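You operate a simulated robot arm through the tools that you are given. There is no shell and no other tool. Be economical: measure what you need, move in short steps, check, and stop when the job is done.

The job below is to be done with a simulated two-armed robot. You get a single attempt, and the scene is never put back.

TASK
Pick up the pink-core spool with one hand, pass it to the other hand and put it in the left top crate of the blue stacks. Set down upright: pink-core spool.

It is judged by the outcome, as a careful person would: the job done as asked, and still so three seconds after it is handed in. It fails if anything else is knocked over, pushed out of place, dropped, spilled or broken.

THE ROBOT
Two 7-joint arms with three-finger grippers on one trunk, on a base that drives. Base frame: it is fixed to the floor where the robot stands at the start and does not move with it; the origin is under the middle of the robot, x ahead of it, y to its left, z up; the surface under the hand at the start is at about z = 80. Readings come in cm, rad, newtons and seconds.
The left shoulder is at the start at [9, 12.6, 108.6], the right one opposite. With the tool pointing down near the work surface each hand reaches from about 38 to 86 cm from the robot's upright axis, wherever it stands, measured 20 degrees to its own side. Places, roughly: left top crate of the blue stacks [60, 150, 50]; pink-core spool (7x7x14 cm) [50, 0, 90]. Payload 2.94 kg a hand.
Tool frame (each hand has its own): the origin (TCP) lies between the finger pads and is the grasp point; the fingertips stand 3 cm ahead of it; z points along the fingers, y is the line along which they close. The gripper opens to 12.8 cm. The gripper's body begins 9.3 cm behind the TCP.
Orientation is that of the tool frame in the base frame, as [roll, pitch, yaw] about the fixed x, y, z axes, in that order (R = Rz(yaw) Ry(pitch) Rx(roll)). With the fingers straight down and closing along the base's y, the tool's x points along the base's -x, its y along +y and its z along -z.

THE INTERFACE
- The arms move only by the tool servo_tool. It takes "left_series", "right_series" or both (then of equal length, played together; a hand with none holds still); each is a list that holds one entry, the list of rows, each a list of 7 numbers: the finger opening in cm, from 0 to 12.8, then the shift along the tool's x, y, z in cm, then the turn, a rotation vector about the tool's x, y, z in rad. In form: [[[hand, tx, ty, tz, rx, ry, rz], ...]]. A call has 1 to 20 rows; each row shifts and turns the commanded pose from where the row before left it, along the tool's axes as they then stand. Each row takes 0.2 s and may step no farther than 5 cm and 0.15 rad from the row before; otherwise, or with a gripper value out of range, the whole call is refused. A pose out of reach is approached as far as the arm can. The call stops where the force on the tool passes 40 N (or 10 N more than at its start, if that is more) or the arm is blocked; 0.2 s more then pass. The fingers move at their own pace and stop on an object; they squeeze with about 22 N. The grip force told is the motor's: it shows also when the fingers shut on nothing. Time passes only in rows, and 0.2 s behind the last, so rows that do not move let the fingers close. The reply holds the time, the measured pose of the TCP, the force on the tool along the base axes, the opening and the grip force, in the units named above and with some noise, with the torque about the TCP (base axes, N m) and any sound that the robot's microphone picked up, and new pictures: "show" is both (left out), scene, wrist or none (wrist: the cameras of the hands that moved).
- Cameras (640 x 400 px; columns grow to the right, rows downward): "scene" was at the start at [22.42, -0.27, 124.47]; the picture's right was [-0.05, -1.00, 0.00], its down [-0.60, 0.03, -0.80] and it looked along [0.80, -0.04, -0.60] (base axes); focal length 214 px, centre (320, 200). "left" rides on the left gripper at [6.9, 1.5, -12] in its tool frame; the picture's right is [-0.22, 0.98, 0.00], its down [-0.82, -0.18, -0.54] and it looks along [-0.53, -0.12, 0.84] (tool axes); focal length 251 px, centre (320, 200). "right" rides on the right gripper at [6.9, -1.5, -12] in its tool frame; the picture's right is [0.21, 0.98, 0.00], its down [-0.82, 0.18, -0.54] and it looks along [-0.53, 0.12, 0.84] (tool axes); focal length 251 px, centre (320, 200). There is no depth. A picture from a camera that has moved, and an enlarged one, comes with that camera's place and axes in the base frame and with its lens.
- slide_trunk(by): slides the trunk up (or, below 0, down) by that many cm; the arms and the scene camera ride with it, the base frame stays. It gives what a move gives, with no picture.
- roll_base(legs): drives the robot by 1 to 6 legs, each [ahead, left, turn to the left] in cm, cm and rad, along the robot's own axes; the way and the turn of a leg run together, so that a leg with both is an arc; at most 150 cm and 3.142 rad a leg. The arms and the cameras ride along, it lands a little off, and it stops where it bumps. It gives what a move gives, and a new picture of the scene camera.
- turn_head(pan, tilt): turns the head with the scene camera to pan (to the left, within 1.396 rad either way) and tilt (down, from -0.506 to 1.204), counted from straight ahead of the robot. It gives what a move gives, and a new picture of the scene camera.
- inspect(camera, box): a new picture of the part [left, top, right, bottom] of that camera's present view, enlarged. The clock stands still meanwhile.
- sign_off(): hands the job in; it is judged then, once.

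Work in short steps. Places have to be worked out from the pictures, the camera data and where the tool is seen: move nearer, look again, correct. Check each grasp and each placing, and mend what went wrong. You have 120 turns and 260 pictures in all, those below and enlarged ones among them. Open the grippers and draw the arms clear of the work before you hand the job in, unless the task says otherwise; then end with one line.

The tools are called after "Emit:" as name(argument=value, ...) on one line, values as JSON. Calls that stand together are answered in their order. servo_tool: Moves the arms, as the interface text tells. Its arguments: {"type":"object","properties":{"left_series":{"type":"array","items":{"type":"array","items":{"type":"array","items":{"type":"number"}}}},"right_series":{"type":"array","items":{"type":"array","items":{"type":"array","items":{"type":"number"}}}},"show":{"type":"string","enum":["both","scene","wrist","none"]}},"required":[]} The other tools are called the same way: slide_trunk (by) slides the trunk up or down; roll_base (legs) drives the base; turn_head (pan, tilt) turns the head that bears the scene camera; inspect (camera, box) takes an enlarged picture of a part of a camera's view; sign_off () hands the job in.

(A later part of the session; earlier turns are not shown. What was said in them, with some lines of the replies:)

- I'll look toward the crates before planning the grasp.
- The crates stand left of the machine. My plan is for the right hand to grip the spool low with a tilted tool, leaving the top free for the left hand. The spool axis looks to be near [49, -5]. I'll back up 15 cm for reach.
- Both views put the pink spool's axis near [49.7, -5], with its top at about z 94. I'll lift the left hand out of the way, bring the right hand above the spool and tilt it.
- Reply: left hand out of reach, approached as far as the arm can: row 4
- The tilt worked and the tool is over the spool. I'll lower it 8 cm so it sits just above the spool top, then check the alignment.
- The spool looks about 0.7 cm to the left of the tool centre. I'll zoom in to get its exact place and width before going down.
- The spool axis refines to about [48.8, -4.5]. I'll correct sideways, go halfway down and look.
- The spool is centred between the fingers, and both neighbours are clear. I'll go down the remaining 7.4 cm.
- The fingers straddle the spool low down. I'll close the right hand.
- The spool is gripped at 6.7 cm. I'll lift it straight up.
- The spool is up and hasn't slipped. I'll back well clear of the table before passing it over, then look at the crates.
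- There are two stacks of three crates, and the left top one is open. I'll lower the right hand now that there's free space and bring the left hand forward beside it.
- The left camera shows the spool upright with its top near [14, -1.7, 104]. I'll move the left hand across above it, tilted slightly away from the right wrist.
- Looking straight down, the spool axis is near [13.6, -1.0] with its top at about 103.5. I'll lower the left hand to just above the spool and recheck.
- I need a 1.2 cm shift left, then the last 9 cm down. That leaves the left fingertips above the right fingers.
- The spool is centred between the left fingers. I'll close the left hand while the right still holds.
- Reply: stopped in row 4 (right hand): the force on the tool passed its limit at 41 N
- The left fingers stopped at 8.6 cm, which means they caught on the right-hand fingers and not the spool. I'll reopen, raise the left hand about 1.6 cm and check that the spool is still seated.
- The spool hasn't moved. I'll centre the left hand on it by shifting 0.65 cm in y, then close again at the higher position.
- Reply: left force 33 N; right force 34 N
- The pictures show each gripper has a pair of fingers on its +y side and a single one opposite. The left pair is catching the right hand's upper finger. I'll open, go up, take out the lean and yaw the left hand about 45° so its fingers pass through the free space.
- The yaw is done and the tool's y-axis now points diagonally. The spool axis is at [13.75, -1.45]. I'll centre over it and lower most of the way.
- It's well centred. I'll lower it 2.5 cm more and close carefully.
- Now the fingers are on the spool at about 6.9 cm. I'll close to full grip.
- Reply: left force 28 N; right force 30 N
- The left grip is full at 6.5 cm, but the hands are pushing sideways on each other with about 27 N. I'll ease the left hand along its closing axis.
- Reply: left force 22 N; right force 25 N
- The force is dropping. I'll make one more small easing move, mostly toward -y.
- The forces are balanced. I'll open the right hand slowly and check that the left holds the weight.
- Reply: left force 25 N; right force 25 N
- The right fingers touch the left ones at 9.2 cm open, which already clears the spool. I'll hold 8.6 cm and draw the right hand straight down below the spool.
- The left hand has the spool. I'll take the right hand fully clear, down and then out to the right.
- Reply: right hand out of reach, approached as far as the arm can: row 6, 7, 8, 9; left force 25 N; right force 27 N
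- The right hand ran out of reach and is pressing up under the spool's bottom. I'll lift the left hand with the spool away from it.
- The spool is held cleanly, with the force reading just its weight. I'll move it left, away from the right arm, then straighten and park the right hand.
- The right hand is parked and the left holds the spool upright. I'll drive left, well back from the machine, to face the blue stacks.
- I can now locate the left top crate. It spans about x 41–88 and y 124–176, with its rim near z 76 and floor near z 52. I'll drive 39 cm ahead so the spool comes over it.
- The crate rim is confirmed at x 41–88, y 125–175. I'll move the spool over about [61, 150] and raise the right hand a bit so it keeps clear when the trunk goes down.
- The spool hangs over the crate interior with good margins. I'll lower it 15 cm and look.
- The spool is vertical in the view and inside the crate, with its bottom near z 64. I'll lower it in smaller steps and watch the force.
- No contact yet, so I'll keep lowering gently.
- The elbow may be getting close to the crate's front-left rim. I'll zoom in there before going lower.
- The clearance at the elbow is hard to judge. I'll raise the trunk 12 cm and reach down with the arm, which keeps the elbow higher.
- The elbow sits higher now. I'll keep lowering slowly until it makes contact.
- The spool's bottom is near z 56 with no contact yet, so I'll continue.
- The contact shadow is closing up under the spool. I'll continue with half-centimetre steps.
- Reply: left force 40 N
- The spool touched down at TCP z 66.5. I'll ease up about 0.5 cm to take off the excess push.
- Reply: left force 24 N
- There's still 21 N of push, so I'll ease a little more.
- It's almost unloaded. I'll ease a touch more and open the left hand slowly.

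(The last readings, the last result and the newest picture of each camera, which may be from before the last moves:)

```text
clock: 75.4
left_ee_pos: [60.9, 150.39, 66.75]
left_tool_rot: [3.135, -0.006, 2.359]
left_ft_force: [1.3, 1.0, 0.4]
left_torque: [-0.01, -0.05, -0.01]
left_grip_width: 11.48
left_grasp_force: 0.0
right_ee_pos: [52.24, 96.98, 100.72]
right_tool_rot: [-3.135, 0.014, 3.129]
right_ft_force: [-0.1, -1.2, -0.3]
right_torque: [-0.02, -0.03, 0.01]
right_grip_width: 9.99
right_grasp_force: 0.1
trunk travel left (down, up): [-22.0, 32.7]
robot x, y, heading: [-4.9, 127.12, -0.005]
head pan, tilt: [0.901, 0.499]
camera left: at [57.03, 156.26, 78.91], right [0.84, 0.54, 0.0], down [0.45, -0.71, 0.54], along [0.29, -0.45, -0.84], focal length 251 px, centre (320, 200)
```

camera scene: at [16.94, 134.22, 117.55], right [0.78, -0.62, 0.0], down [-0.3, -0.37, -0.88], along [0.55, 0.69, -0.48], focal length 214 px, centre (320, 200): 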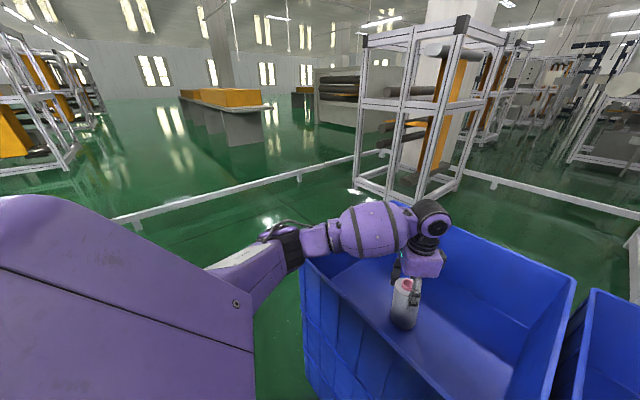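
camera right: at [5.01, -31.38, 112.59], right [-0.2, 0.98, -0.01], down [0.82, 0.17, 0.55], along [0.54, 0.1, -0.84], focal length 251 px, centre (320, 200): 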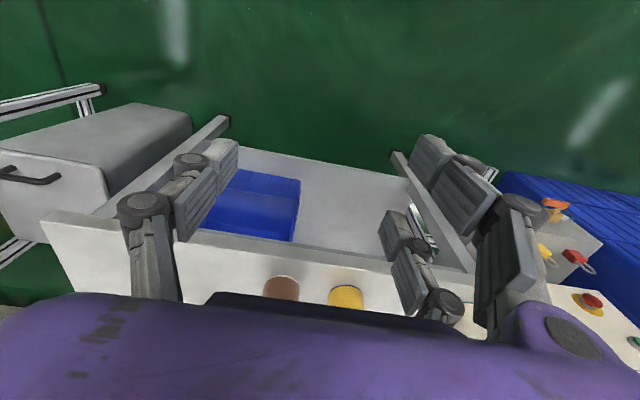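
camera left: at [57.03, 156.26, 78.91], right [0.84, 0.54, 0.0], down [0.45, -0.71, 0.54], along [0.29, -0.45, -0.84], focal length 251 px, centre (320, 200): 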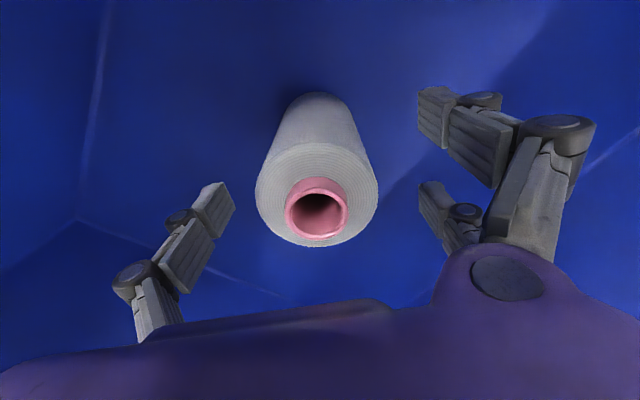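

The spool stands free and upright between the open fingers. I'll raise the left hand straight up and out of the crate.

Emit:
servo_tool(left_series=[[[11.5, 0, 0, -2, 0, 0, 0], [11.5, 0, 0, -3, 0, 0, 0], [11.5, 0, 0, -4, 0, 0, 0], [11.5, 0, 0, -4, 0, 0, 0], [11.5, 0, 0, -4, 0, 0, 0], [11.5, 0, 0, -4, 0, 0, 0], [11.5, 0, 0, -4, 0, 0, 0], [11.5, 0, 0, -4, 0, 0, 0], [11.5, 0, 0, -4, 0, 0, 0], [11.5, 0, 0, 0, 0, 0, 0]]])

```text
clock: 77.6
left_ee_pos: [60.88, 149.9, 99.8]
left_tool_rot: [3.138, -0.007, 2.357]
left_ft_force: [0.8, 0.1, 0.3]
left_torque: [-0.03, 0.04, 0.05]
left_grip_width: 11.48
left_grasp_force: 0.0
right_ee_pos: [52.22, 97.07, 100.6]
right_tool_rot: [-3.134, 0.014, 3.127]
right_ft_force: [0.0, 0.6, 0.1]
right_torque: [-0.01, -0.02, -0.01]
right_grip_width: 9.98
right_grasp_force: 0.0
trunk travel left (down, up): [-22.0, 32.7]
robot x, y, heading: [-4.47, 126.53, -0.002]
head pan, tilt: [0.901, 0.499]
camera scene: at [16.97, 134.24, 117.54], right [0.78, -0.62, 0.0], down [-0.3, -0.37, -0.88], along [0.55, 0.69, -0.48], focal length 214 px, centre (320, 200)
camera left: at [57.07, 155.98, 111.89], right [0.84, 0.54, 0.0], down [0.46, -0.71, 0.53], along [0.29, -0.45, -0.84], focal length 251 px, centre (320, 200)
```

scene: 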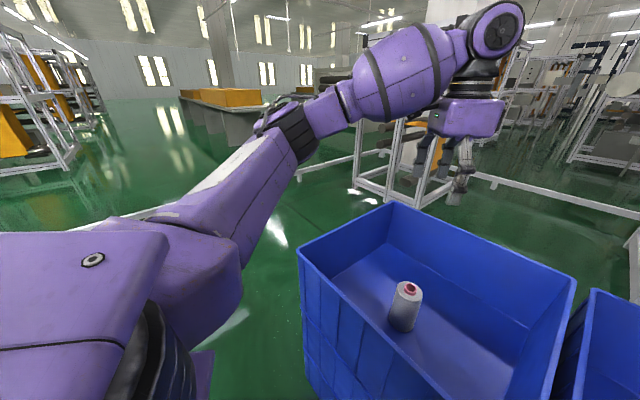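
left: 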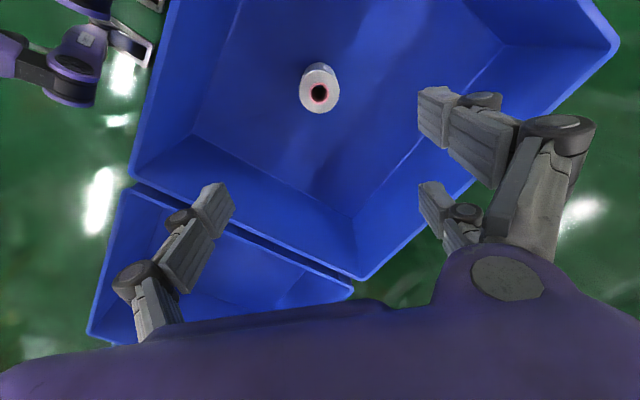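

The spool stands upright on the crate floor and the left hand is clear above the rim. I'll back the robot away a little and then hand in.

Emit:
roll_base(legs=[[-35, 0, 0]])

```text
clock: 79.9
left_ee_pos: [25.89, 150.13, 99.75]
left_tool_rot: [3.137, -0.006, 2.357]
left_ft_force: [0.3, 0.1, 0.0]
left_torque: [0.01, -0.08, 0.0]
left_grip_width: 11.49
left_grasp_force: 0.1
right_ee_pos: [17.21, 96.89, 100.68]
right_tool_rot: [-3.135, 0.013, 3.128]
right_ft_force: [0.3, 0.4, 0.3]
right_torque: [-0.04, 0.0, 0.0]
right_grip_width: 10.0
right_grasp_force: 0.2
trunk travel left (down, up): [-22.0, 32.7]
robot x, y, heading: [-39.91, 127.1, -0.001]
head pan, tilt: [0.901, 0.499]
camera scene: at [-17.98, 134.3, 117.56], right [0.78, -0.62, 0.0], down [-0.3, -0.37, -0.88], along [0.55, 0.69, -0.48], focal length 214 px, centre (320, 200)
```

scene: 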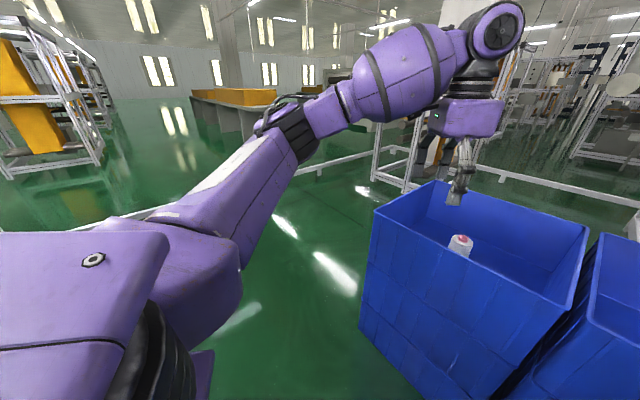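

The spool is still standing in the crate, both arms are clear and both grippers are open. I'm handing in.

Emit:
sign_off()

```text
The job is handed in.
```

The pink-core spool was picked up with the right hand, passed to the left, and now stands upright in the left top crate of the blue stacks; I saw nothing else knocked over or moved.
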